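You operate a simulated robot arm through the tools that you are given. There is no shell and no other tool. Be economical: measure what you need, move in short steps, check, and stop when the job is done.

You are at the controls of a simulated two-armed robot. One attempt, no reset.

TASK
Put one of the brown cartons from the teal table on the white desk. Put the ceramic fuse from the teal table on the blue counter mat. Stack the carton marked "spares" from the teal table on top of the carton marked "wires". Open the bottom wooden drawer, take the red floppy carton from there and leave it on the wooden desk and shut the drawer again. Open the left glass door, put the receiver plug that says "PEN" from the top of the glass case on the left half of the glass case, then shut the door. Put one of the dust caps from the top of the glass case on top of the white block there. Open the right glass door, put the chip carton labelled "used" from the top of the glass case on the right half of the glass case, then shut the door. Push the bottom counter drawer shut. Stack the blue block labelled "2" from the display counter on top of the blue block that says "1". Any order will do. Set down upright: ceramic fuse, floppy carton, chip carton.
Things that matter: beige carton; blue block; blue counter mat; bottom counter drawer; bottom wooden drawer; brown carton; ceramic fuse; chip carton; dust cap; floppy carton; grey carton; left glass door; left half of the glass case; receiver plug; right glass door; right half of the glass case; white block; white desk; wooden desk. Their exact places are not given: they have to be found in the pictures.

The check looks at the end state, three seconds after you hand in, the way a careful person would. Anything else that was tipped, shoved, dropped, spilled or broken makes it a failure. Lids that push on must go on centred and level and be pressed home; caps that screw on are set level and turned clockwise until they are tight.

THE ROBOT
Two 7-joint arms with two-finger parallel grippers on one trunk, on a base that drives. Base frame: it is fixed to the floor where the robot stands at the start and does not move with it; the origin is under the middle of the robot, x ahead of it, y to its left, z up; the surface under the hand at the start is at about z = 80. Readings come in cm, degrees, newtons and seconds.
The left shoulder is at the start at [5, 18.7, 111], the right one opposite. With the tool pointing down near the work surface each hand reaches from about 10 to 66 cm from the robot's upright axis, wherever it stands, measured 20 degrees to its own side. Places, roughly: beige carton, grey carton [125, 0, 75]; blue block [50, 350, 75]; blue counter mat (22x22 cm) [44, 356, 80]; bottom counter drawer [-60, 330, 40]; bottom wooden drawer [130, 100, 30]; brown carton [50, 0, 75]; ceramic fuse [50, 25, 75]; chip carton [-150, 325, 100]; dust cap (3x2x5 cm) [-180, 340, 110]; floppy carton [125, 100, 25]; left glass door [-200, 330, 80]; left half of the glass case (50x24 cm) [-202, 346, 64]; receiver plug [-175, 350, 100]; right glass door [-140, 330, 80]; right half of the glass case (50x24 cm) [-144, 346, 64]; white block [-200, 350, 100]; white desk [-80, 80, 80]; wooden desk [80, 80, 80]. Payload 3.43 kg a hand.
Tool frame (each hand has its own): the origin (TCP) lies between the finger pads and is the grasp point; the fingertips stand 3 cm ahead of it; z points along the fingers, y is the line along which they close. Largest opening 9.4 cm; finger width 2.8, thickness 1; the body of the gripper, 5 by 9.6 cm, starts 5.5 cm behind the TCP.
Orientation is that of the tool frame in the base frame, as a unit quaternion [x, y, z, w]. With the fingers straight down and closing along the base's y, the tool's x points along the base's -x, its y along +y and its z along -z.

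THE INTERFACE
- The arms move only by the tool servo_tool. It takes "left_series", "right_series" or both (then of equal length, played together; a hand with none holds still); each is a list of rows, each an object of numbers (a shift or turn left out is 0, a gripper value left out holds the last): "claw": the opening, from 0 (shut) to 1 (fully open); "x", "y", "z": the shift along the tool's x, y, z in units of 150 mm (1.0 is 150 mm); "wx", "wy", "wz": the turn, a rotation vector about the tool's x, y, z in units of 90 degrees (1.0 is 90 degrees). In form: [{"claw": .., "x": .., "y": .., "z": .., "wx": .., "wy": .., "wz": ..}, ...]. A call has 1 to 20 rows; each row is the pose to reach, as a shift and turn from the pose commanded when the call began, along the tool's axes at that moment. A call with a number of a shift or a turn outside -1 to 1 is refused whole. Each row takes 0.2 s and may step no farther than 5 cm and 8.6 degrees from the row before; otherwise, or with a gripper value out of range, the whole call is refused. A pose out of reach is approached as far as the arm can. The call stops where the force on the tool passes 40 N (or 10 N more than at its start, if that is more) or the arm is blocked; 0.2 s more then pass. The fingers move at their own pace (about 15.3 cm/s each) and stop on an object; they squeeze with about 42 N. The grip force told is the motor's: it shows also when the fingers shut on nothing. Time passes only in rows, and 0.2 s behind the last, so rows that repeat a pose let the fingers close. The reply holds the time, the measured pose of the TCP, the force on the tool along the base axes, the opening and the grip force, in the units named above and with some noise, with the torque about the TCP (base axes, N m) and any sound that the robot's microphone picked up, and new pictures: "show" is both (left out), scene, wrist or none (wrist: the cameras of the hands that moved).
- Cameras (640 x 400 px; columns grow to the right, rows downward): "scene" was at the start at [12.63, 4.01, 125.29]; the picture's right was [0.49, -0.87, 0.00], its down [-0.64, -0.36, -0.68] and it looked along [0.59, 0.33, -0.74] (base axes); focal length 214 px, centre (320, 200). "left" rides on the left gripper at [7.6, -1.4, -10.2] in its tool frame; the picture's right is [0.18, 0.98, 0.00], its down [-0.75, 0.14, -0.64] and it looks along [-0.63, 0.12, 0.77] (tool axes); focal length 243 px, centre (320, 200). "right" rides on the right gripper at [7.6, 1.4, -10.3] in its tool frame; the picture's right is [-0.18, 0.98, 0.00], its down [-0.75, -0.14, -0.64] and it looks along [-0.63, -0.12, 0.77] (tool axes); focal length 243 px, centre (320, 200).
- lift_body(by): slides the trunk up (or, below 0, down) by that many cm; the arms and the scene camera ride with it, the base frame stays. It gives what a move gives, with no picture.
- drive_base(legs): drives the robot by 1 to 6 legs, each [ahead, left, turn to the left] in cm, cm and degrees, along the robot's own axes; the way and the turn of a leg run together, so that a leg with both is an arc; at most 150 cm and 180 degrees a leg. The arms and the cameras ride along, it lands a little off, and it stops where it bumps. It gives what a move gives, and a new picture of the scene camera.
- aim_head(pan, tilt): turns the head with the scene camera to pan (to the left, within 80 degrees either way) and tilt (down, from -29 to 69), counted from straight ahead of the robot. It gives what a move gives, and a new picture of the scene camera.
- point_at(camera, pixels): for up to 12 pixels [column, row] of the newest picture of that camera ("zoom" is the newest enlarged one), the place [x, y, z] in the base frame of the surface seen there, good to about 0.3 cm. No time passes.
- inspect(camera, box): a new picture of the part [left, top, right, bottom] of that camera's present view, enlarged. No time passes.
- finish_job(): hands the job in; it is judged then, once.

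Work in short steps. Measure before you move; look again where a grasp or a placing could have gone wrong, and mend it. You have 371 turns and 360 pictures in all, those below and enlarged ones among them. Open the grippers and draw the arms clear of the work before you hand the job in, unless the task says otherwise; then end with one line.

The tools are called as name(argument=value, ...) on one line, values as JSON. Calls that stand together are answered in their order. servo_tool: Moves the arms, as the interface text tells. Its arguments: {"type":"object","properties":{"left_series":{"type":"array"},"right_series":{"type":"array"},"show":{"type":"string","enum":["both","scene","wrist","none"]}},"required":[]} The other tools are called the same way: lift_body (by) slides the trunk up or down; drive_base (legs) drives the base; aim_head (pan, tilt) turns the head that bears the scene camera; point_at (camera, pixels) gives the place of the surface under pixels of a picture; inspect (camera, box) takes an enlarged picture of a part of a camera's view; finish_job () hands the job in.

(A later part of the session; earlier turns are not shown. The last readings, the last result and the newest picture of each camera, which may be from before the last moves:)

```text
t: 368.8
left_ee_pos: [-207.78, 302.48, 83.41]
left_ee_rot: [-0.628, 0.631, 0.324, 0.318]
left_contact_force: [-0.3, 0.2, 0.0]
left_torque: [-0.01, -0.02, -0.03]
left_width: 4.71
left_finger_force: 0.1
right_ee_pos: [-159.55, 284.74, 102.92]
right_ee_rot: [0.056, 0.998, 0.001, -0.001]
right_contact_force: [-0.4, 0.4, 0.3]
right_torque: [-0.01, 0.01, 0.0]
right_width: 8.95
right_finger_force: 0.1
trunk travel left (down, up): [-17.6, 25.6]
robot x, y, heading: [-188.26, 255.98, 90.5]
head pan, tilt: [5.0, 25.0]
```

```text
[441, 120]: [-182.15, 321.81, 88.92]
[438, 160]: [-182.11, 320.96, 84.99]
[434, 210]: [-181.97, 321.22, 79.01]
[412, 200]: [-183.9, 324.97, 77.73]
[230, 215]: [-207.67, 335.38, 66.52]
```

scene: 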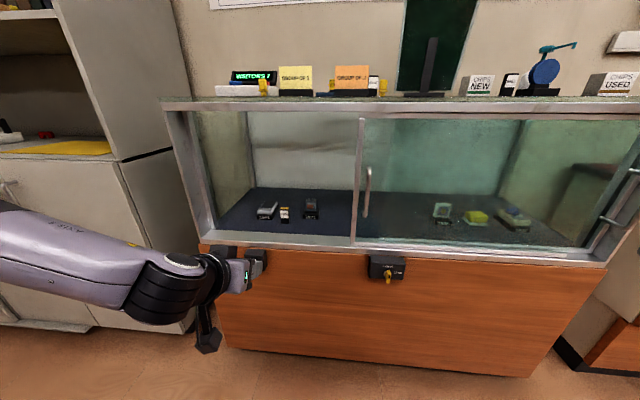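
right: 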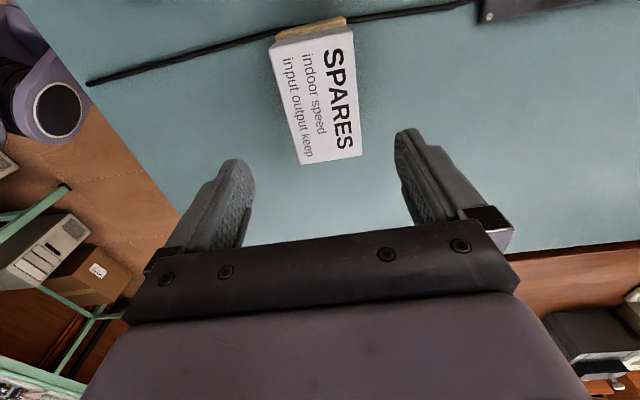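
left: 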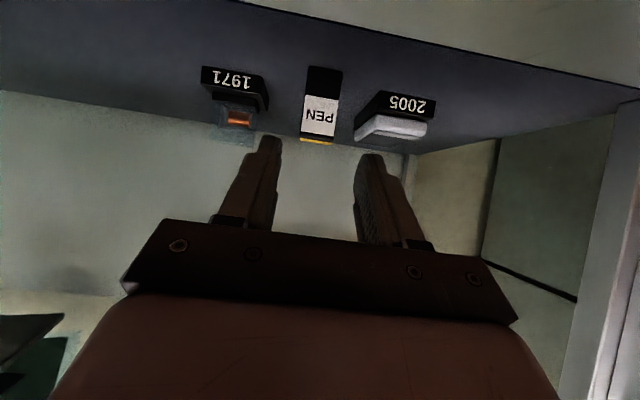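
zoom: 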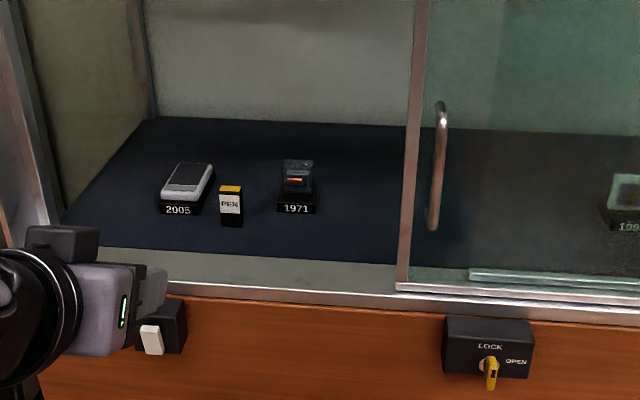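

Handle now at x=-182.1. Strafe right 25.7 and approach.

drive_base(legs=[[0, -25.6, -0.4], [11, 0, 0]])

inspect(camera="left", box=[0, 0, 640, 400])

```text
t: 372.4
left_ee_pos: [-182.28, 313.48, 83.38]
left_ee_rot: [-0.627, 0.633, 0.324, 0.319]
left_contact_force: [-0.1, -0.3, -0.7]
left_torque: [0.0, 0.01, -0.01]
left_width: 4.73
left_finger_force: 0.0
right_ee_pos: [-134.14, 295.68, 102.96]
right_ee_rot: [0.058, 0.998, 0.001, -0.001]
right_contact_force: [0.3, 1.3, 0.1]
right_torque: [-0.01, 0.02, 0.0]
right_width: 8.92
right_finger_force: 0.0
trunk travel left (down, up): [-17.6, 25.6]
robot x, y, heading: [-162.85, 266.86, 90.3]
head pan, tilt: [5.0, 25.0]
```

scene: 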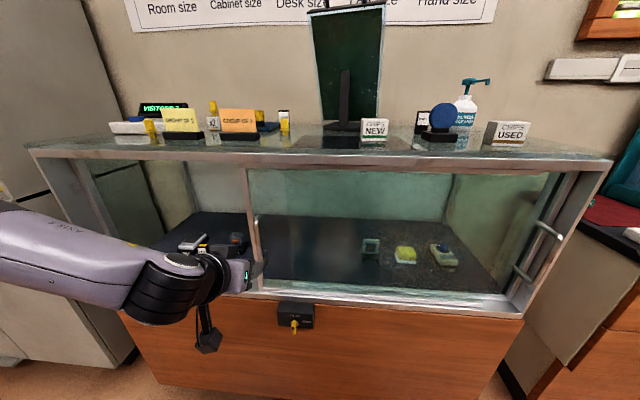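

```text
1.00 times, centred on (320, 200) of left (not enlarged: the box is as wide or as high as the picture)
```

zoom: 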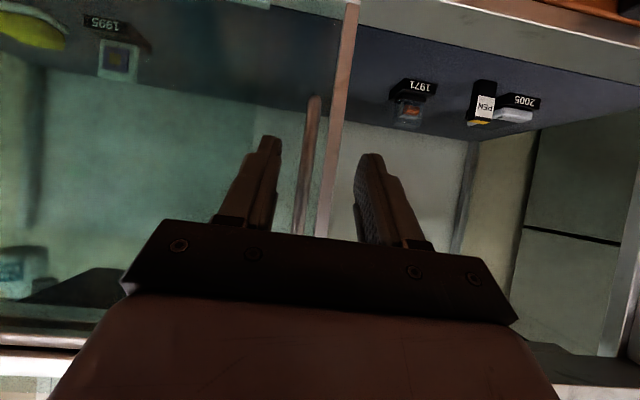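

servo_tool(left_series=[{"x": -0.1, "z": 0.14}, {"x": -0.2, "z": 0.28}, {"x": -0.27, "z": 0.37}], show="wrist")

```text
t: 373.2
left_ee_pos: [-182.16, 320.48, 83.32]
left_ee_rot: [-0.628, 0.632, 0.323, 0.319]
left_contact_force: [0.0, 0.6, -0.2]
left_torque: [0.02, -0.02, 0.01]
left_width: 4.7
left_finger_force: 0.1
right_ee_pos: [-134.05, 295.7, 102.86]
right_ee_rot: [0.058, 0.998, 0.001, -0.001]
right_contact_force: [0.5, -0.6, -0.5]
right_torque: [-0.02, -0.02, 0.0]
right_width: 8.9
right_finger_force: 0.1
trunk travel left (down, up): [-17.6, 25.6]
robot x, y, heading: [-162.78, 266.73, 90.5]
head pan, tilt: [5.0, 25.0]
```

left: 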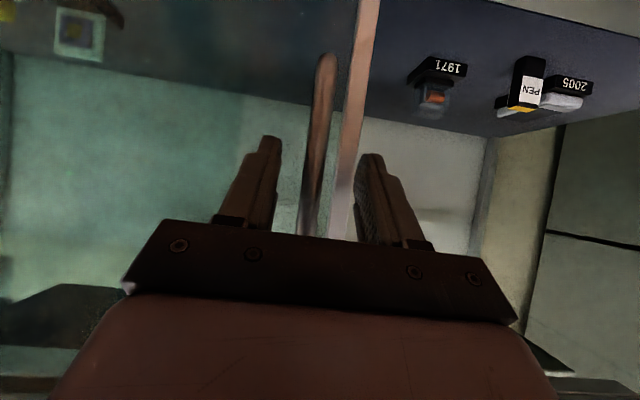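

Strafe left 48 cm to shut the door.

drive_base(legs=[[0, 48, 0]])

```text
t: 377.8
left_ee_pos: [-229.19, 320.22, 83.33]
left_ee_rot: [-0.628, 0.632, 0.324, 0.318]
left_contact_force: [0.9, -1.0, 0.0]
left_torque: [-0.02, 0.0, 0.03]
left_width: 4.69
left_finger_force: 0.1
right_ee_pos: [-181.19, 295.51, 102.88]
right_ee_rot: [0.058, 0.998, 0.001, -0.001]
right_contact_force: [0.5, 0.1, 0.3]
right_torque: [0.01, 0.0, -0.01]
right_width: 8.92
right_finger_force: 0.1
trunk travel left (down, up): [-17.6, 25.6]
robot x, y, heading: [-209.71, 266.62, 90.0]
head pan, tilt: [5.0, 25.0]
```

scene: 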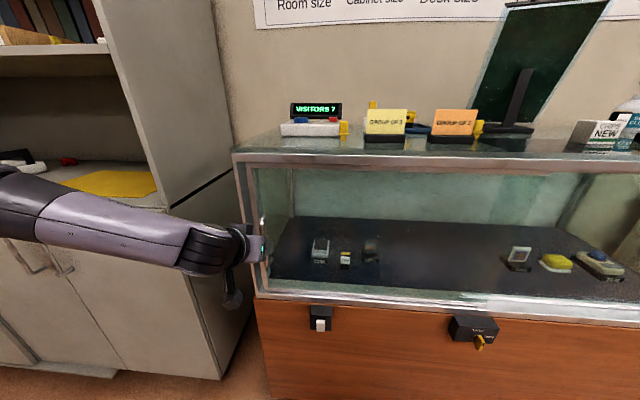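

Push the last bit with the arm until it stops.

servo_tool(left_series=[{"y": 0.05}, {"y": 0.1}, {"y": 0.15}, {"y": 0.2}, {"y": 0.25}], show="wrist")

```text
t: 379.0
left_ee_pos: [-231.14, 320.11, 83.35]
left_ee_rot: [-0.617, 0.643, 0.313, 0.327]
left_contact_force: [20.7, 5.2, -6.0]
left_torque: [0.23, -0.24, -0.16]
left_width: 5.91
left_finger_force: 10.5
right_ee_pos: [-180.78, 295.49, 102.89]
right_ee_rot: [0.059, 0.998, 0.0, -0.002]
right_contact_force: [0.0, 0.0, -0.4]
right_torque: [0.01, 0.0, -0.01]
right_width: 8.92
right_finger_force: 0.1
trunk travel left (down, up): [-17.6, 25.6]
robot x, y, heading: [-209.65, 267.31, 90.0]
head pan, tilt: [5.0, 25.0]
stopped in row 5 (left hand): the force on the tool passed its limit at 43 N (the readings are from after the stop); the commanded pose is now the measured one
```

left: 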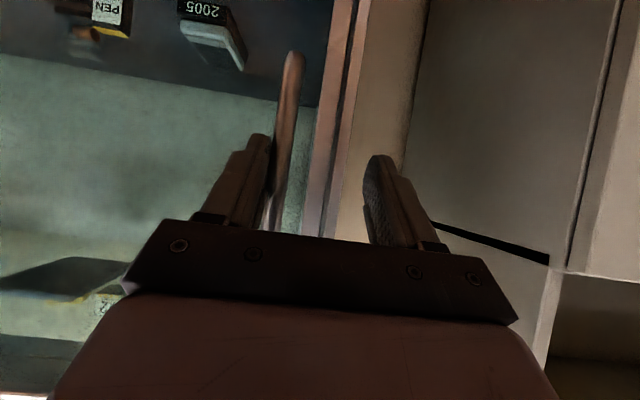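

Door is shut against its stop. Retreat and re-square the hand.

servo_tool(left_series=[{"y": -0.12}, {"y": -0.12, "x": 0.1, "z": -0.14}, {"y": -0.12, "x": 0.2, "z": -0.28}, {"y": -0.12, "x": 0.3, "z": -0.42, "wx": -0.022, "wz": -0.016}, {"y": -0.12, "x": 0.4, "z": -0.56, "wx": -0.022, "wz": -0.016}], show="none")

drive_base(legs=[[-16, 0, 0]])

inspect(camera="scene", box=[220, 140, 460, 290])

```text
t: 380.2
left_ee_pos: [-230.52, 309.91, 83.43]
left_ee_rot: [0.635, -0.625, -0.324, -0.317]
left_contact_force: [-0.6, 0.3, -0.9]
left_torque: [0.0, -0.01, 0.0]
left_width: 4.71
left_finger_force: 0.0
right_ee_pos: [-180.99, 295.39, 102.89]
right_ee_rot: [0.058, 0.998, 0.001, 0.0]
right_contact_force: [-0.1, 0.0, 0.3]
right_torque: [-0.04, 0.04, -0.01]
right_width: 8.93
right_finger_force: 0.1
trunk travel left (down, up): [-17.6, 25.6]
robot x, y, heading: [-209.62, 266.74, 90.6]
head pan, tilt: [5.0, 25.0]
```

```text
t: 381.6
left_ee_pos: [-230.37, 293.99, 83.37]
left_ee_rot: [0.635, -0.625, -0.324, -0.318]
left_contact_force: [-0.3, 0.1, -0.4]
left_torque: [0.01, 0.03, 0.01]
left_width: 4.7
left_finger_force: 0.1
right_ee_pos: [-181.06, 279.36, 102.8]
right_ee_rot: [0.057, 0.998, 0.001, -0.001]
right_contact_force: [0.3, 0.2, -0.8]
right_torque: [0.0, -0.01, 0.03]
right_width: 8.92
right_finger_force: 0.1
trunk travel left (down, up): [-17.6, 25.6]
robot x, y, heading: [-209.88, 250.81, 89.9]
head pan, tilt: [5.0, 25.0]
```

scene: 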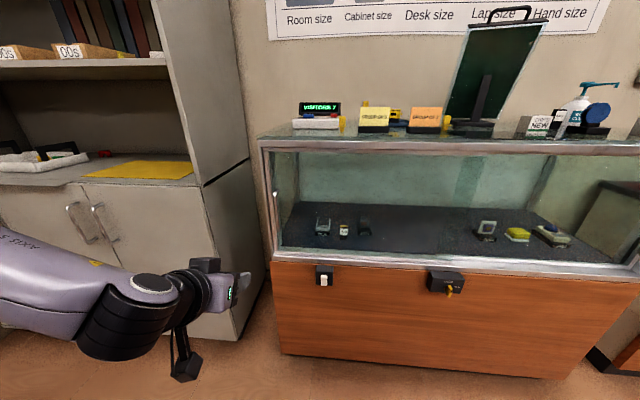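

```text
2.67 times, centred on (340, 215) of scene
```

zoom: 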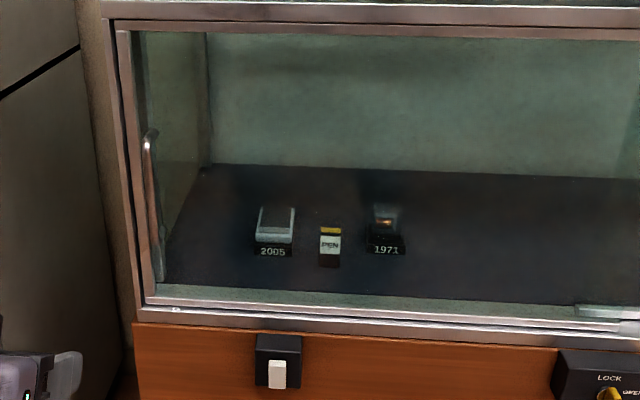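

Left side done. Go to the right door: strafe right 110.5 cm.

drive_base(legs=[[0, -110.5, 0]])

aim_head(pan=25, tilt=25)

inspect(camera="scene", box=[200, 150, 440, 300])

```text
t: 391.6
left_ee_pos: [-118.02, 292.92, 83.39]
left_ee_rot: [-0.626, 0.635, 0.319, 0.321]
left_contact_force: [0.7, 0.9, 0.0]
left_torque: [0.02, 0.01, 0.02]
left_width: 4.7
left_finger_force: 0.1
right_ee_pos: [-68.88, 276.93, 102.89]
right_ee_rot: [0.074, 0.997, 0.001, 0.0]
right_contact_force: [-0.1, 0.4, 0.1]
right_torque: [0.03, -0.03, 0.04]
right_width: 8.93
right_finger_force: 0.1
trunk travel left (down, up): [-17.6, 25.6]
robot x, y, heading: [-98.83, 249.28, 88.4]
head pan, tilt: [5.0, 25.0]
```

scene: 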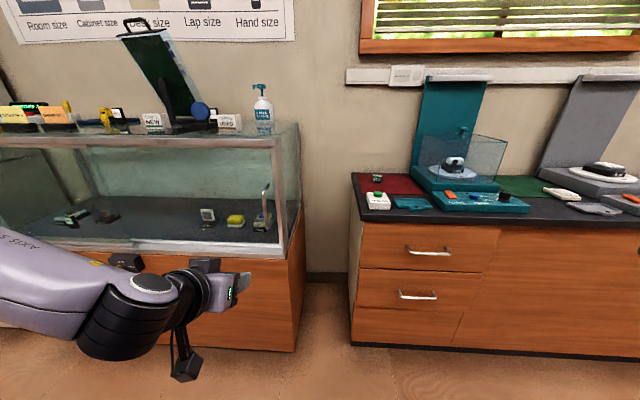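

```text
t: 392.4
left_ee_pos: [-117.81, 292.9, 83.54]
left_ee_rot: [-0.625, 0.635, 0.319, 0.322]
left_contact_force: [1.0, 0.0, 0.5]
left_torque: [-0.02, 0.0, 0.0]
left_width: 4.69
left_finger_force: 0.0
right_ee_pos: [-69.11, 276.9, 102.82]
right_ee_rot: [0.074, 0.997, 0.001, 0.0]
right_contact_force: [-0.4, 0.3, -0.2]
right_torque: [-0.01, 0.01, -0.02]
right_width: 8.91
right_finger_force: 0.2
trunk travel left (down, up): [-17.6, 25.6]
robot x, y, heading: [-98.44, 248.75, 88.3]
head pan, tilt: [25.0, 25.0]
```

scene: 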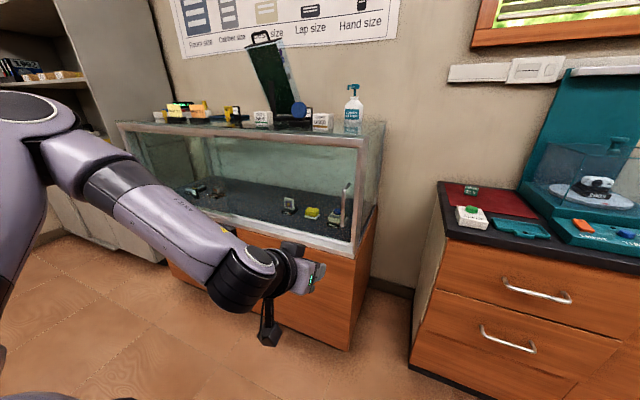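

```text
2.67 times, centred on (320, 225) of scene
```

zoom: 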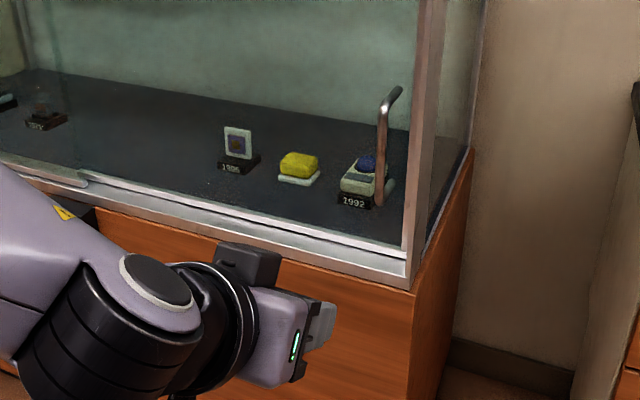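

drive_base(legs=[[0, 0, 1.7], [20, 0.6, 0]])

inspect(camera="left", box=[0, 0, 640, 400])

```text
t: 394.4
left_ee_pos: [-119.96, 312.12, 83.42]
left_ee_rot: [0.636, -0.625, -0.324, -0.317]
left_contact_force: [0.1, 0.9, -0.1]
left_torque: [0.01, 0.02, 0.0]
left_width: 4.7
left_finger_force: 0.0
right_ee_pos: [-70.5, 297.63, 102.79]
right_ee_rot: [0.059, 0.998, 0.001, -0.001]
right_contact_force: [0.8, -0.7, 0.2]
right_torque: [0.0, -0.02, 0.02]
right_width: 8.94
right_finger_force: 0.1
trunk travel left (down, up): [-17.6, 25.6]
robot x, y, heading: [-99.48, 268.86, 89.7]
head pan, tilt: [25.0, 25.0]
```

scene: 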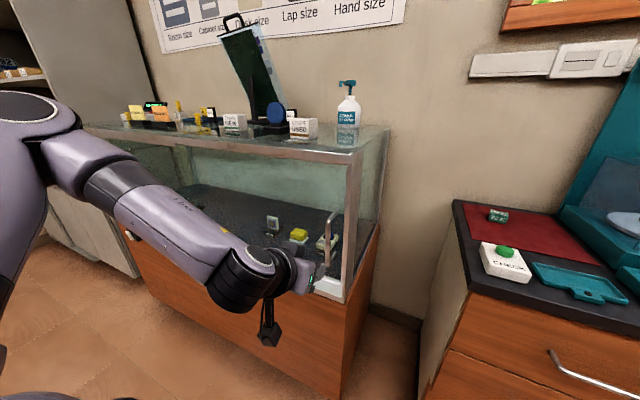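

```text
1.00 times, centred on (320, 200) of left (not enlarged: the box is as wide or as high as the picture)
```

zoom: 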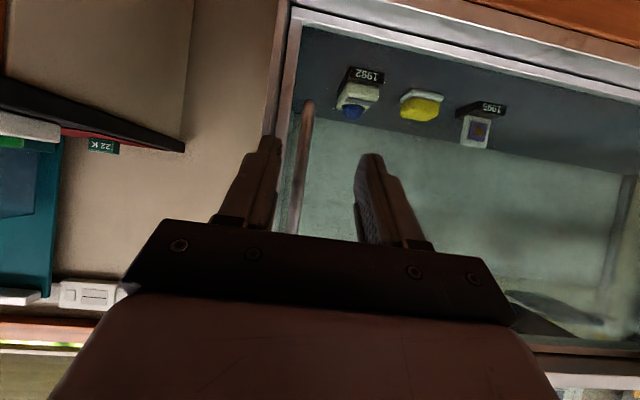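

servo_tool(left_series=[{"x": -0.1, "y": -0.02, "z": 0.14}, {"x": -0.2, "y": -0.02, "z": 0.28}, {"x": -0.33, "y": -0.02, "z": 0.45}], show="wrist")

```text
t: 395.2
left_ee_pos: [-119.66, 320.33, 83.19]
left_ee_rot: [0.635, -0.625, -0.324, -0.317]
left_contact_force: [0.7, 0.6, -0.3]
left_torque: [0.01, 0.02, -0.02]
left_width: 4.69
left_finger_force: 0.0
right_ee_pos: [-70.46, 297.66, 103.02]
right_ee_rot: [0.058, 0.998, 0.0, -0.001]
right_contact_force: [-0.3, 0.3, 0.1]
right_torque: [0.01, -0.03, 0.0]
right_width: 8.9
right_finger_force: 0.1
trunk travel left (down, up): [-17.6, 25.6]
robot x, y, heading: [-99.32, 269.09, 90.2]
head pan, tilt: [25.0, 25.0]
```

left: 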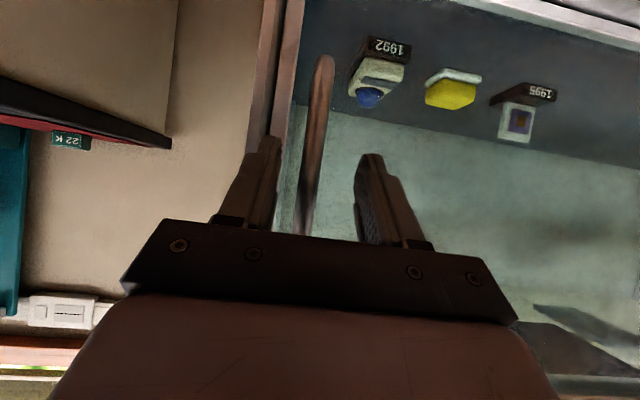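

Straddled. Strafe left 46 cm to open.

drive_base(legs=[[0, 46, 0]])

```text
t: 399.8
left_ee_pos: [-166.98, 319.71, 83.29]
left_ee_rot: [0.64, -0.621, -0.326, -0.315]
left_contact_force: [0.7, -0.4, 0.5]
left_torque: [-0.01, 0.02, 0.0]
left_width: 4.7
left_finger_force: 0.1
right_ee_pos: [-117.65, 297.52, 102.86]
right_ee_rot: [0.053, 0.999, 0.001, -0.001]
right_contact_force: [-0.6, 0.3, -0.3]
right_torque: [0.02, 0.02, -0.02]
right_width: 8.93
right_finger_force: 0.1
trunk travel left (down, up): [-17.6, 25.6]
robot x, y, heading: [-145.83, 268.58, 90.9]
head pan, tilt: [25.0, 25.0]
```

scene: 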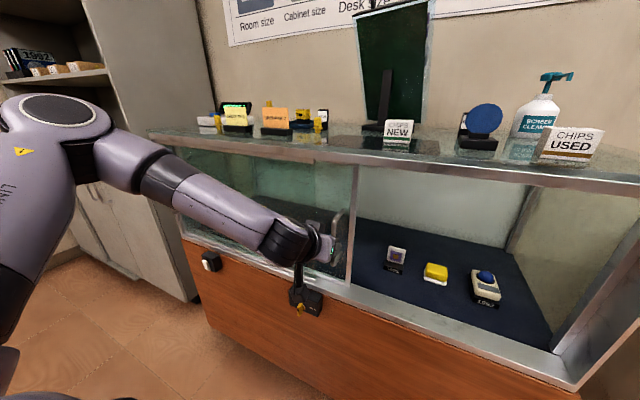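

Open. Withdraw, back off, raise, and go to the CHIPS USED carton.

servo_tool(left_series=[{"x": 0.1, "z": -0.14}, {"x": 0.2, "z": -0.28}, {"x": 0.3, "z": -0.42}, {"x": 0.33, "z": -0.45}], show="none")

drive_base(legs=[[-17, 0, -0.9]])

lift_body(by=25.5)

drive_base(legs=[[8, -36, 0]])

```text
t: 400.8
left_ee_pos: [-166.69, 311.33, 83.22]
left_ee_rot: [0.64, -0.62, -0.326, -0.314]
left_contact_force: [0.1, -0.3, 1.1]
left_torque: [-0.01, -0.01, 0.04]
left_width: 4.7
left_finger_force: 0.0
right_ee_pos: [-117.68, 297.57, 102.9]
right_ee_rot: [0.053, 0.999, 0.002, -0.001]
right_contact_force: [-0.4, -0.1, 0.4]
right_torque: [0.0, 0.01, 0.01]
right_width: 8.93
right_finger_force: 0.1
trunk travel left (down, up): [-17.6, 25.6]
robot x, y, heading: [-146.06, 268.12, 90.8]
head pan, tilt: [25.0, 25.0]
```

```text
t: 402.3
left_ee_pos: [-165.87, 294.7, 83.33]
left_ee_rot: [0.634, -0.627, -0.323, -0.318]
left_contact_force: [0.3, -0.1, 0.3]
left_torque: [0.0, -0.01, -0.01]
left_width: 4.72
left_finger_force: 0.2
right_ee_pos: [-116.98, 280.08, 102.84]
right_ee_rot: [0.061, 0.998, 0.0, -0.001]
right_contact_force: [-0.3, -0.4, -0.4]
right_torque: [-0.03, 0.02, 0.03]
right_width: 8.9
right_finger_force: 0.0
trunk travel left (down, up): [-17.6, 25.6]
robot x, y, heading: [-145.83, 251.55, 89.9]
head pan, tilt: [25.0, 25.0]
```

scene: 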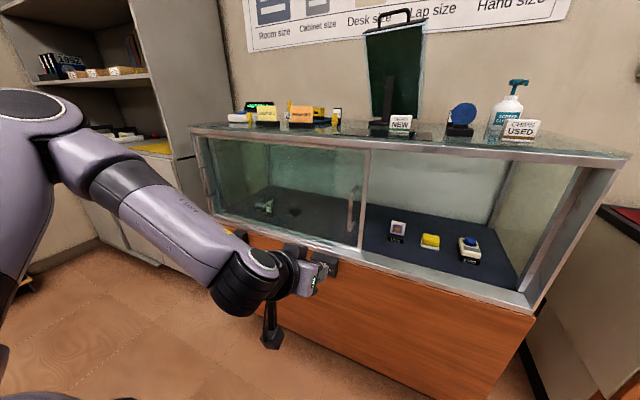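

```text
t: 404.9
left_ee_pos: [-165.79, 294.74, 108.7]
left_ee_rot: [0.633, -0.627, -0.323, -0.318]
left_contact_force: [-0.2, 1.0, 0.2]
left_torque: [0.01, -0.01, -0.01]
left_width: 4.71
left_finger_force: 0.0
right_ee_pos: [-116.9, 279.96, 128.36]
right_ee_rot: [0.061, 0.998, 0.001, 0.0]
right_contact_force: [-0.8, -0.3, 0.0]
right_torque: [0.02, 0.0, 0.02]
right_width: 8.93
right_finger_force: 0.1
trunk travel left (down, up): [-43.0, 0.1]
robot x, y, heading: [-146.05, 251.15, 89.8]
head pan, tilt: [25.0, 25.0]
```

```text
t: 408.6
left_ee_pos: [-129.95, 302.41, 108.72]
left_ee_rot: [0.634, -0.627, -0.323, -0.318]
left_contact_force: [-0.2, -0.3, -0.9]
left_torque: [0.02, -0.02, -0.04]
left_width: 4.69
left_finger_force: 0.1
right_ee_pos: [-81.08, 287.82, 128.35]
right_ee_rot: [0.06, 0.998, 0.001, -0.001]
right_contact_force: [0.3, -0.8, 0.5]
right_torque: [0.02, -0.01, -0.02]
right_width: 8.93
right_finger_force: 0.0
trunk travel left (down, up): [-43.0, 0.1]
robot x, y, heading: [-110.19, 259.62, 89.8]
head pan, tilt: [25.0, 25.0]
```

scene: 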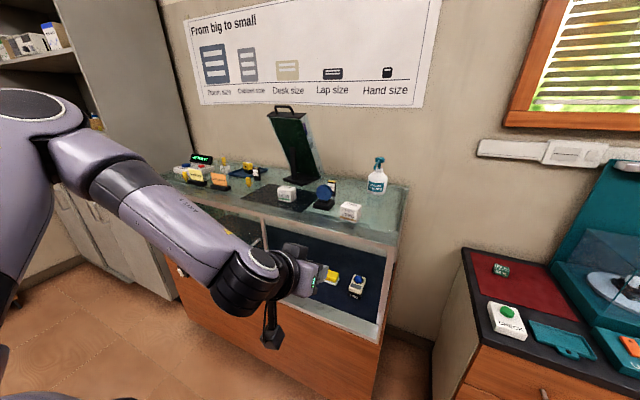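

inspect(camera="scene", box=[310, 180, 390, 230])

point_at(camera="zoom", pixels=[[240, 200], [275, 165], [410, 190], [390, 225], [310, 195], [300, 270], [245, 270], [385, 295], [235, 320], [330, 225]])

```text
8.00 times, centred on (350, 205) of scene
```

zoom: 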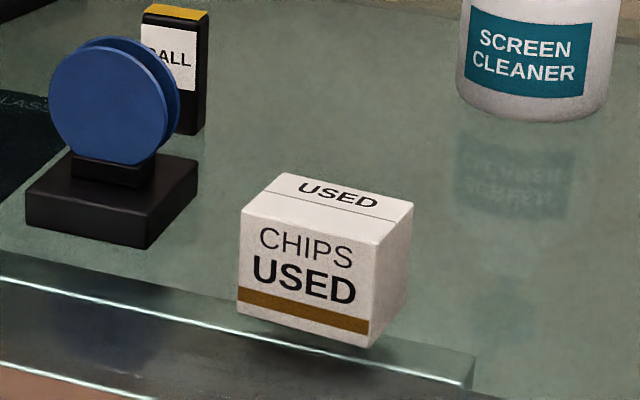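

```text
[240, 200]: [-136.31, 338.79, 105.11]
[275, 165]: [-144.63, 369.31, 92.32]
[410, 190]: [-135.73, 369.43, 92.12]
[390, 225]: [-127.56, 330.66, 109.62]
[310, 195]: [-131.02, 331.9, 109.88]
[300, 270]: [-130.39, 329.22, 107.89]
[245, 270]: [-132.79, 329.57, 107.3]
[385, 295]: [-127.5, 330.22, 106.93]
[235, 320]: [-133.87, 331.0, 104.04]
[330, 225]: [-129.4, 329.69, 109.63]
```

point_at(camera="zoom", pixels=[[285, 180], [400, 207], [375, 238], [246, 212], [325, 208], [150, 200], [190, 215]])

```text
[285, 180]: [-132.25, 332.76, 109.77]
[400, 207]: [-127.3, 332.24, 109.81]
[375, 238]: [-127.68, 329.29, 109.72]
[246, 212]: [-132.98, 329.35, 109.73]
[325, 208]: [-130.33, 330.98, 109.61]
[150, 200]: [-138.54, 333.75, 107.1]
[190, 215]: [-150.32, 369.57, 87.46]
```

CHIPS USED centre (-130.2,331.1), width ~5.6, z 105.3–109.8. Raise the hand, open wide, and advance.

servo_tool(left_series=[{"x": -0.12, "z": -0.085, "claw": 0.9}, {"x": -0.24, "z": -0.17}, {"x": -0.35, "z": -0.255}], show="none")

drive_base(legs=[[18, 0, 0]])

inspect(camera="left", box=[0, 0, 640, 400])

```text
t: 409.4
left_ee_pos: [-130.12, 302.2, 115.27]
left_ee_rot: [0.634, -0.627, -0.323, -0.318]
left_contact_force: [0.2, 0.1, -0.2]
left_torque: [-0.02, 0.02, 0.07]
left_width: 8.47
left_finger_force: 0.0
right_ee_pos: [-81.03, 287.79, 128.36]
right_ee_rot: [0.06, 0.998, 0.001, 0.0]
right_contact_force: [0.0, -0.3, 0.1]
right_torque: [0.0, 0.0, 0.03]
right_width: 8.92
right_finger_force: 0.0
trunk travel left (down, up): [-43.0, 0.1]
robot x, y, heading: [-110.05, 259.24, 89.7]
head pan, tilt: [25.0, 25.0]
```

```text
t: 410.9
left_ee_pos: [-129.86, 320.66, 115.21]
left_ee_rot: [0.633, -0.627, -0.323, -0.318]
left_contact_force: [0.2, 0.8, 0.8]
left_torque: [-0.01, -0.01, 0.03]
left_width: 8.48
left_finger_force: 0.1
right_ee_pos: [-80.89, 305.97, 128.44]
right_ee_rot: [0.062, 0.998, 0.002, -0.001]
right_contact_force: [-0.1, -0.1, 0.2]
right_torque: [-0.04, 0.02, 0.01]
right_width: 8.94
right_finger_force: 0.0
trunk travel left (down, up): [-43.0, 0.1]
robot x, y, heading: [-110.09, 277.56, 89.7]
head pan, tilt: [25.0, 25.0]
```

scene: 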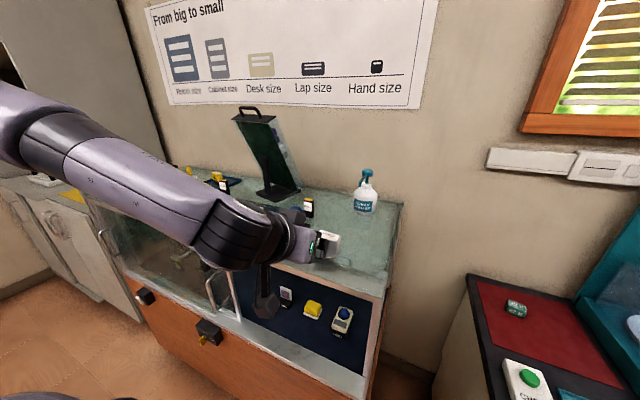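

```text
1.00 times, centred on (320, 200) of left (not enlarged: the box is as wide or as high as the picture)
```

zoom: 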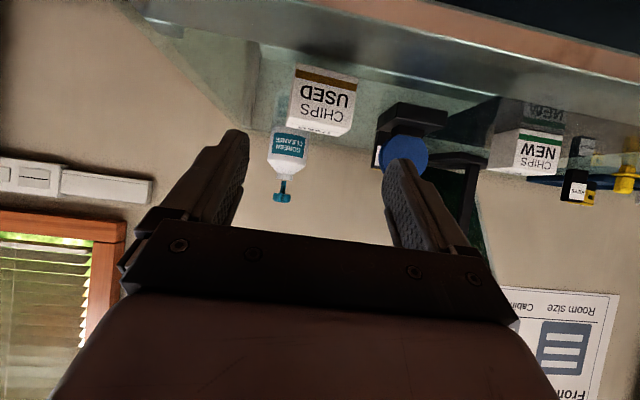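

servo_tool(left_series=[{"x": -0.012, "y": 0.02, "z": 0.2}, {"x": -0.024, "y": 0.02, "z": 0.4}, {"x": -0.036, "y": 0.02, "z": 0.6}], show="wrist")

```text
t: 411.8
left_ee_pos: [-130.37, 328.25, 110.45]
left_ee_rot: [0.634, -0.628, -0.322, -0.317]
left_contact_force: [0.2, -0.2, 0.4]
left_torque: [0.02, -0.02, 0.0]
left_width: 8.46
left_finger_force: 0.1
right_ee_pos: [-80.96, 306.04, 128.38]
right_ee_rot: [0.062, 0.998, 0.001, 0.0]
right_contact_force: [0.4, -0.1, -0.3]
right_torque: [0.0, -0.02, -0.01]
right_width: 8.93
right_finger_force: 0.0
trunk travel left (down, up): [-43.0, 0.1]
robot x, y, heading: [-109.89, 277.52, 89.7]
head pan, tilt: [25.0, 25.0]
```

left: 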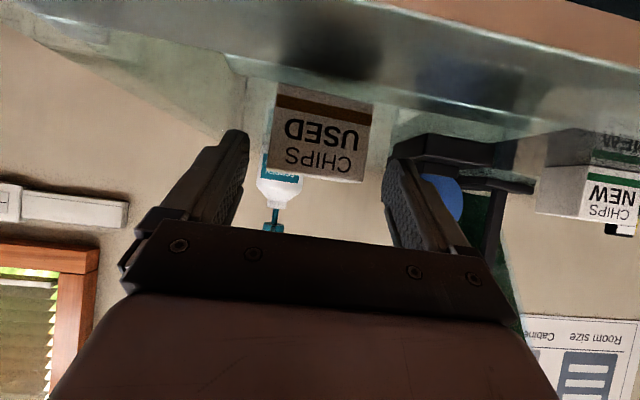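

servo_tool(left_series=[{"x": -0.008, "z": 0.11}, {"x": -0.015, "z": 0.22}, {"x": -0.015, "z": 0.22, "claw": 0}, {"x": -0.015, "z": 0.22}, {"x": -0.015, "z": 0.22}], show="wrist")

```text
t: 412.9
left_ee_pos: [-130.5, 330.93, 108.58]
left_ee_rot: [0.633, -0.627, -0.324, -0.318]
left_contact_force: [0.4, 0.9, 0.7]
left_torque: [0.04, 0.03, -0.03]
left_width: 6.07
left_finger_force: 41.5
right_ee_pos: [-80.93, 305.87, 128.38]
right_ee_rot: [0.063, 0.998, 0.001, -0.001]
right_contact_force: [0.5, -0.1, 0.3]
right_torque: [0.01, -0.01, 0.02]
right_width: 8.91
right_finger_force: 0.0
trunk travel left (down, up): [-43.0, 0.1]
robot x, y, heading: [-110.25, 277.47, 89.7]
head pan, tilt: [25.0, 25.0]
```

left: 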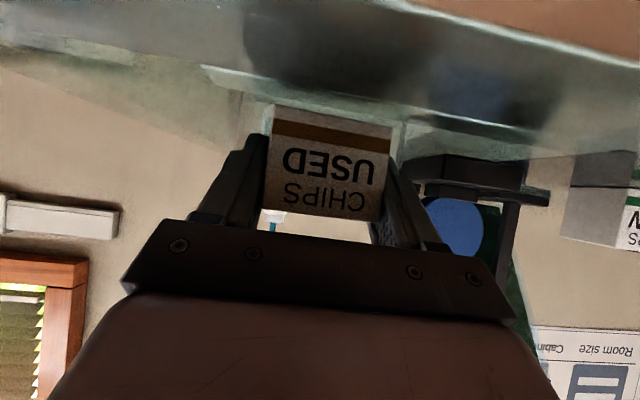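

Gripped (6.1 cm). Lift, back off.

servo_tool(left_series=[{"x": -0.14, "z": -0.1}, {"x": -0.27, "z": -0.2}, {"x": -0.4, "z": -0.3}, {"x": -0.5, "z": -0.36}], show="none")

drive_base(legs=[[-28, 0, 0]])

servo_tool(left_series=[{"x": 0.2, "z": 0.15}, {"x": 0.4, "z": 0.29}, {"x": 0.6, "z": 0.44}, {"x": 0.81, "z": 0.59}], show="none")

lift_body(by=-31)

inspect(camera="scene", box=[180, 120, 460, 300])

```text
t: 413.9
left_ee_pos: [-130.48, 331.06, 117.97]
left_ee_rot: [0.633, -0.628, -0.322, -0.318]
left_contact_force: [-1.3, 0.4, -0.7]
left_torque: [0.02, 0.0, -0.01]
left_width: 6.05
left_finger_force: 42.0
right_ee_pos: [-80.82, 305.82, 128.39]
right_ee_rot: [0.063, 0.998, 0.001, -0.001]
right_contact_force: [0.7, 0.0, 1.0]
right_torque: [-0.03, -0.02, -0.02]
right_width: 8.92
right_finger_force: 0.1
trunk travel left (down, up): [-43.0, 0.1]
robot x, y, heading: [-109.69, 277.22, 89.5]
head pan, tilt: [25.0, 25.0]
```

```text
t: 415.9
left_ee_pos: [-130.44, 302.93, 117.8]
left_ee_rot: [0.632, -0.628, -0.323, -0.319]
left_contact_force: [0.3, -0.4, 0.0]
left_torque: [-0.01, -0.05, -0.01]
left_width: 6.03
left_finger_force: 41.9
right_ee_pos: [-81.09, 277.76, 128.48]
right_ee_rot: [0.064, 0.998, 0.002, 0.0]
right_contact_force: [-0.6, -0.7, -0.9]
right_torque: [0.06, 0.01, 0.03]
right_width: 8.93
right_finger_force: 0.0
trunk travel left (down, up): [-43.0, 0.1]
robot x, y, heading: [-109.67, 249.11, 89.7]
head pan, tilt: [25.0, 25.0]
```

scene: 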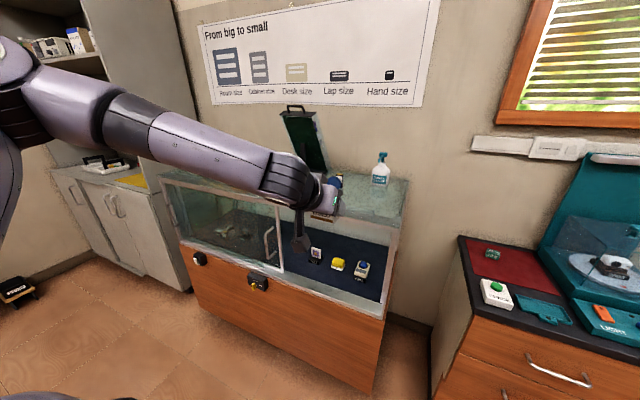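

```text
t: 416.9
left_ee_pos: [-130.71, 302.98, 102.51]
left_ee_rot: [0.632, -0.628, -0.323, -0.319]
left_contact_force: [-0.3, -0.6, -0.7]
left_torque: [0.0, -0.03, -0.02]
left_width: 6.0
left_finger_force: 41.7
right_ee_pos: [-81.04, 277.76, 128.39]
right_ee_rot: [0.063, 0.998, 0.001, -0.001]
right_contact_force: [0.3, -0.2, 0.4]
right_torque: [0.03, 0.01, 0.01]
right_width: 8.95
right_finger_force: 0.0
trunk travel left (down, up): [-43.0, 0.1]
robot x, y, heading: [-109.72, 249.31, 89.5]
head pan, tilt: [25.0, 25.0]
```

```text
t: 420.0
left_ee_pos: [-130.71, 302.88, 71.65]
left_ee_rot: [0.632, -0.628, -0.323, -0.319]
left_contact_force: [0.2, 0.1, 0.3]
left_torque: [0.0, 0.02, 0.0]
left_width: 5.95
left_finger_force: 42.0
right_ee_pos: [-80.91, 277.74, 97.4]
right_ee_rot: [0.064, 0.998, 0.001, -0.001]
right_contact_force: [-0.5, -0.7, -0.9]
right_torque: [-0.02, -0.03, -0.02]
right_width: 8.94
right_finger_force: 0.1
trunk travel left (down, up): [-12.0, 31.1]
robot x, y, heading: [-110.07, 249.39, 89.4]
head pan, tilt: [25.0, 25.0]
```

```text
2.22 times, centred on (320, 210) of scene
```

zoom: 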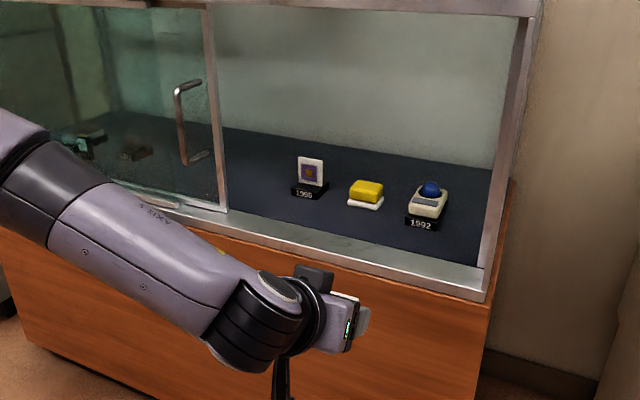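

point_at(camera="zoom", pixels=[[296, 192], [326, 190], [349, 200], [382, 205], [407, 222], [435, 226], [447, 205], [480, 240], [335, 215], [395, 222], [485, 250], [340, 195]])

```text
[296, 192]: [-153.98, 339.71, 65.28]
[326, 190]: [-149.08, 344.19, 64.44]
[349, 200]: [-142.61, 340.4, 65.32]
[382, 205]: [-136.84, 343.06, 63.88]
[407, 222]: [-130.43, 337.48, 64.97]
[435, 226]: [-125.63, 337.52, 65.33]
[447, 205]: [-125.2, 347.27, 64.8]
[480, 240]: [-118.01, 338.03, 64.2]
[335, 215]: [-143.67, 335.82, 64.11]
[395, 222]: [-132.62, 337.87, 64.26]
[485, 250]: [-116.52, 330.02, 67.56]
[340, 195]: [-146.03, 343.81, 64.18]
```

Best spot: in front of the yellow item at x≈-139.7, y≈336.5 (fingers go into the gaps beside it). Strafe left 9 and drive in.

drive_base(legs=[[0, 9, 0.5], [24, 0, 0]])

inspect(camera="left", box=[0, 0, 640, 400])

```text
t: 422.9
left_ee_pos: [-140.31, 327.27, 71.55]
left_ee_rot: [0.636, -0.624, -0.324, -0.316]
left_contact_force: [0.3, 0.4, -0.8]
left_torque: [0.0, -0.01, 0.0]
left_width: 5.95
left_finger_force: 41.7
right_ee_pos: [-90.59, 302.75, 97.44]
right_ee_rot: [0.057, 0.998, 0.001, -0.001]
right_contact_force: [-0.1, 0.1, 0.5]
right_torque: [-0.03, 0.0, 0.02]
right_width: 8.96
right_finger_force: 0.0
trunk travel left (down, up): [-12.0, 31.1]
robot x, y, heading: [-118.99, 274.06, 90.2]
head pan, tilt: [25.0, 25.0]
```

scene: 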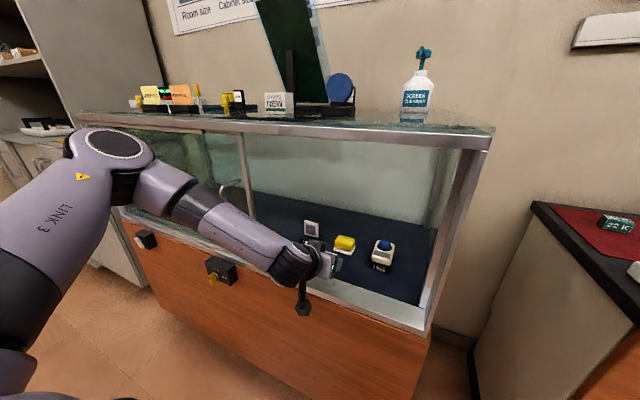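

```text
1.00 times, centred on (320, 200) of left (not enlarged: the box is as wide or as high as the picture)
```

zoom: 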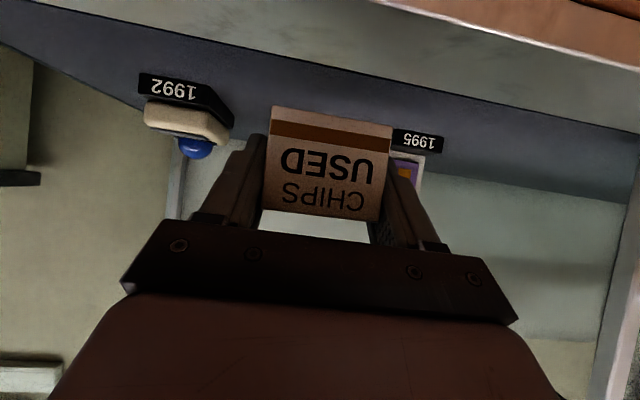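

point_at(camera="scene", pixels=[[270, 245], [240, 220], [215, 205], [190, 195], [238, 195], [150, 160]])

```text
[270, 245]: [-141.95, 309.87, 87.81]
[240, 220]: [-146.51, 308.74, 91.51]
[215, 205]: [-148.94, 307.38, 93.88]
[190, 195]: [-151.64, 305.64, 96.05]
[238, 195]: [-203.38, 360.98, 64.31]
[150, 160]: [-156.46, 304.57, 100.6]
```

Forearm is clear of the handle. Advance 9.3 cm.

drive_base(legs=[[9.3, -0.5, 0]])

inspect(camera="left", box=[0, 0, 640, 400])

```text
t: 424.0
left_ee_pos: [-140.04, 336.23, 71.62]
left_ee_rot: [0.637, -0.623, -0.325, -0.317]
left_contact_force: [0.7, -0.5, -1.0]
left_torque: [-0.02, -0.02, 0.01]
left_width: 5.94
left_finger_force: 41.9
right_ee_pos: [-90.06, 311.69, 97.4]
right_ee_rot: [0.057, 0.998, 0.001, -0.001]
right_contact_force: [-0.7, 0.3, 0.3]
right_torque: [-0.01, -0.03, -0.02]
right_width: 8.93
right_finger_force: 0.0
trunk travel left (down, up): [-12.0, 31.1]
robot x, y, heading: [-119.21, 283.02, 90.6]
head pan, tilt: [25.0, 25.0]
```

scene: 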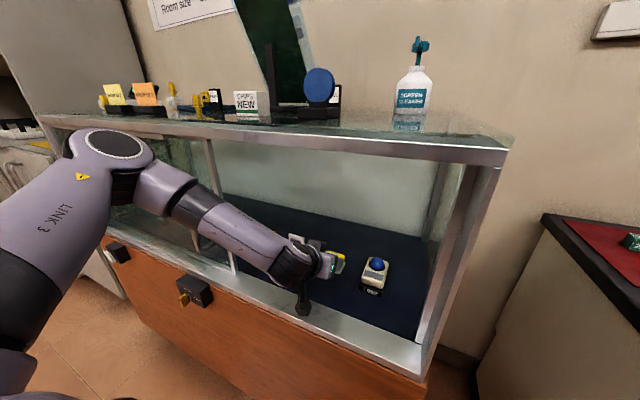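

```text
1.00 times, centred on (320, 200) of left (not enlarged: the box is as wide or as high as the picture)
```

zoom: 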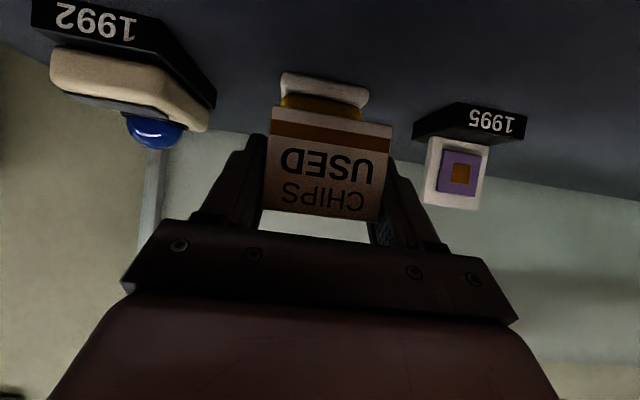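

point_at(camera="zoom", pixels=[[290, 80], [360, 95], [325, 82], [330, 112], [275, 112], [390, 130], [415, 125], [212, 100]])

```text
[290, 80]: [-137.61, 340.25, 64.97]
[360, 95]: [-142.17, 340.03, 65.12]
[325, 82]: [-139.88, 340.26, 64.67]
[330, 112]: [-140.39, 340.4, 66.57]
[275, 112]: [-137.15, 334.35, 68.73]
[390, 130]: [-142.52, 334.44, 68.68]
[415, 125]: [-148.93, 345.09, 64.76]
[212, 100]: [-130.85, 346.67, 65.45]
```

Lower with the trunk to contact.

lift_body(by=-3.4)

lift_body(by=-0.4)

lift_body(by=-0.3)

```text
t: 424.7
left_ee_pos: [-140.01, 336.22, 68.1]
left_ee_rot: [0.637, -0.624, -0.324, -0.316]
left_contact_force: [-0.2, 0.2, -0.7]
left_torque: [0.02, 0.0, -0.02]
left_width: 5.95
left_finger_force: 42.1
right_ee_pos: [-90.11, 311.74, 94.02]
right_ee_rot: [0.058, 0.998, 0.001, 0.0]
right_contact_force: [-0.2, 0.6, 0.4]
right_torque: [0.0, 0.01, -0.03]
right_width: 8.95
right_finger_force: 0.0
trunk travel left (down, up): [-8.6, 34.5]
robot x, y, heading: [-118.6, 282.92, 90.1]
head pan, tilt: [25.0, 25.0]
```

```text
t: 425.3
left_ee_pos: [-140.08, 336.43, 67.75]
left_ee_rot: [0.637, -0.624, -0.324, -0.317]
left_contact_force: [0.6, 0.4, 0.4]
left_torque: [0.0, 0.0, 0.0]
left_width: 5.93
left_finger_force: 41.8
right_ee_pos: [-90.09, 311.83, 93.6]
right_ee_rot: [0.057, 0.998, 0.001, 0.0]
right_contact_force: [-0.1, -0.2, -0.4]
right_torque: [-0.01, 0.0, -0.02]
right_width: 8.92
right_finger_force: 0.1
trunk travel left (down, up): [-8.2, 34.9]
robot x, y, heading: [-118.73, 282.69, 90.4]
head pan, tilt: [25.0, 25.0]
```

```text
t: 425.8
left_ee_pos: [-140.12, 336.27, 67.45]
left_ee_rot: [0.637, -0.623, -0.325, -0.317]
left_contact_force: [-0.4, -1.2, 2.5]
left_torque: [0.0, 0.1, 0.02]
left_width: 5.97
left_finger_force: 42.2
right_ee_pos: [-90.24, 311.77, 93.4]
right_ee_rot: [0.057, 0.998, 0.001, 0.0]
right_contact_force: [0.1, -0.4, 0.6]
right_torque: [0.02, -0.03, -0.02]
right_width: 8.92
right_finger_force: 0.1
trunk travel left (down, up): [-7.9, 35.2]
robot x, y, heading: [-119.15, 282.66, 90.4]
head pan, tilt: [25.0, 25.0]
```

Touching (2.5 N). Open to ~7.3 cm and withdraw along the tool axis.

servo_tool(left_series=[{"claw": 0.7}, {"claw": 0.78}, {"claw": 0.78}, {"z": -0.2}, {"z": -0.45}, {"z": -0.7}], show="wrist")

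```text
t: 427.2
left_ee_pos: [-139.79, 327.62, 73.78]
left_ee_rot: [0.637, -0.624, -0.324, -0.316]
left_contact_force: [0.1, -0.1, 0.1]
left_torque: [0.04, -0.02, 0.01]
left_width: 7.31
left_finger_force: 0.1
right_ee_pos: [-90.06, 311.77, 93.3]
right_ee_rot: [0.057, 0.998, 0.001, -0.001]
right_contact_force: [0.6, -0.2, -0.1]
right_torque: [0.0, 0.01, 0.0]
right_width: 8.93
right_finger_force: 0.0
trunk travel left (down, up): [-7.9, 35.2]
robot x, y, heading: [-118.68, 283.19, 90.1]
head pan, tilt: [25.0, 25.0]
```

left: 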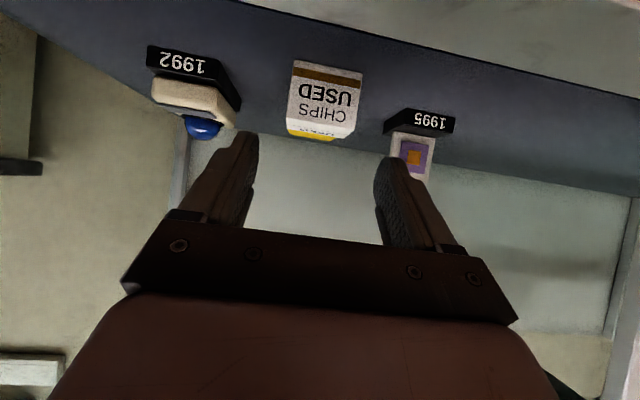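

Carton upright. Back out and prepare to close the right door.

drive_base(legs=[[-25, 0, -0.3]])

lift_body(by=9.5)

inspect(camera="scene", box=[180, 100, 460, 280])

```text
t: 429.0
left_ee_pos: [-139.7, 303.06, 73.68]
left_ee_rot: [0.637, -0.624, -0.324, -0.316]
left_contact_force: [0.0, 0.0, 0.2]
left_torque: [-0.02, 0.01, 0.01]
left_width: 7.34
left_finger_force: 0.0
right_ee_pos: [-90.02, 287.08, 93.37]
right_ee_rot: [0.056, 0.998, 0.001, -0.001]
right_contact_force: [0.3, 0.3, -0.3]
right_torque: [-0.01, 0.04, -0.01]
right_width: 8.94
right_finger_force: 0.0
trunk travel left (down, up): [-7.9, 35.2]
robot x, y, heading: [-118.55, 258.57, 90.3]
head pan, tilt: [25.0, 25.0]
```

scene: 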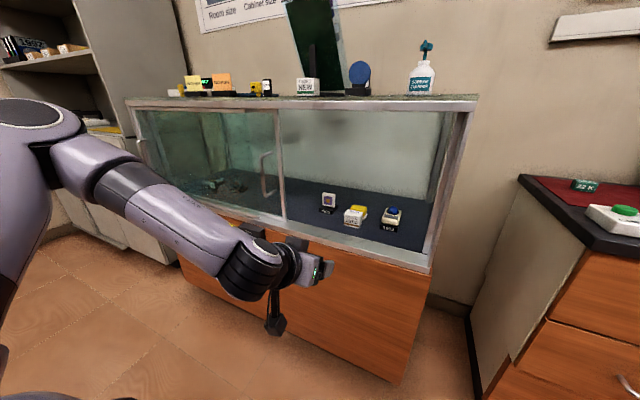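

```text
t: 430.3
left_ee_pos: [-139.66, 302.95, 83.14]
left_ee_rot: [0.637, -0.624, -0.324, -0.317]
left_contact_force: [0.3, -0.1, -0.9]
left_torque: [0.01, -0.01, -0.01]
left_width: 7.33
left_finger_force: 0.1
right_ee_pos: [-90.07, 287.13, 102.75]
right_ee_rot: [0.056, 0.998, 0.001, 0.0]
right_contact_force: [-0.5, -0.9, -0.4]
right_torque: [0.0, 0.0, 0.01]
right_width: 8.91
right_finger_force: 0.1
trunk travel left (down, up): [-17.4, 25.7]
robot x, y, heading: [-118.4, 258.01, 90.2]
head pan, tilt: [25.0, 25.0]
```

```text
2.22 times, centred on (320, 190) of scene
```

zoom: 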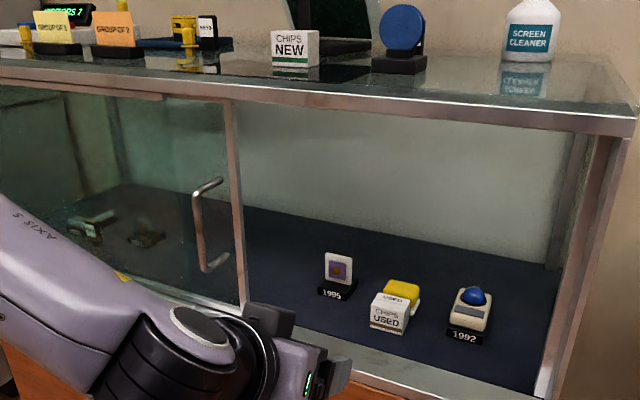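

point_at(camera="zoom", pixels=[[194, 210], [197, 235], [201, 260], [240, 200], [385, 315]])

```text
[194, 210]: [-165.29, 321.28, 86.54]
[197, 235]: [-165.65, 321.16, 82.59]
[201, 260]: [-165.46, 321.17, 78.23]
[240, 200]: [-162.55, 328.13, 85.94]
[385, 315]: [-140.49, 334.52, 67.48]
```

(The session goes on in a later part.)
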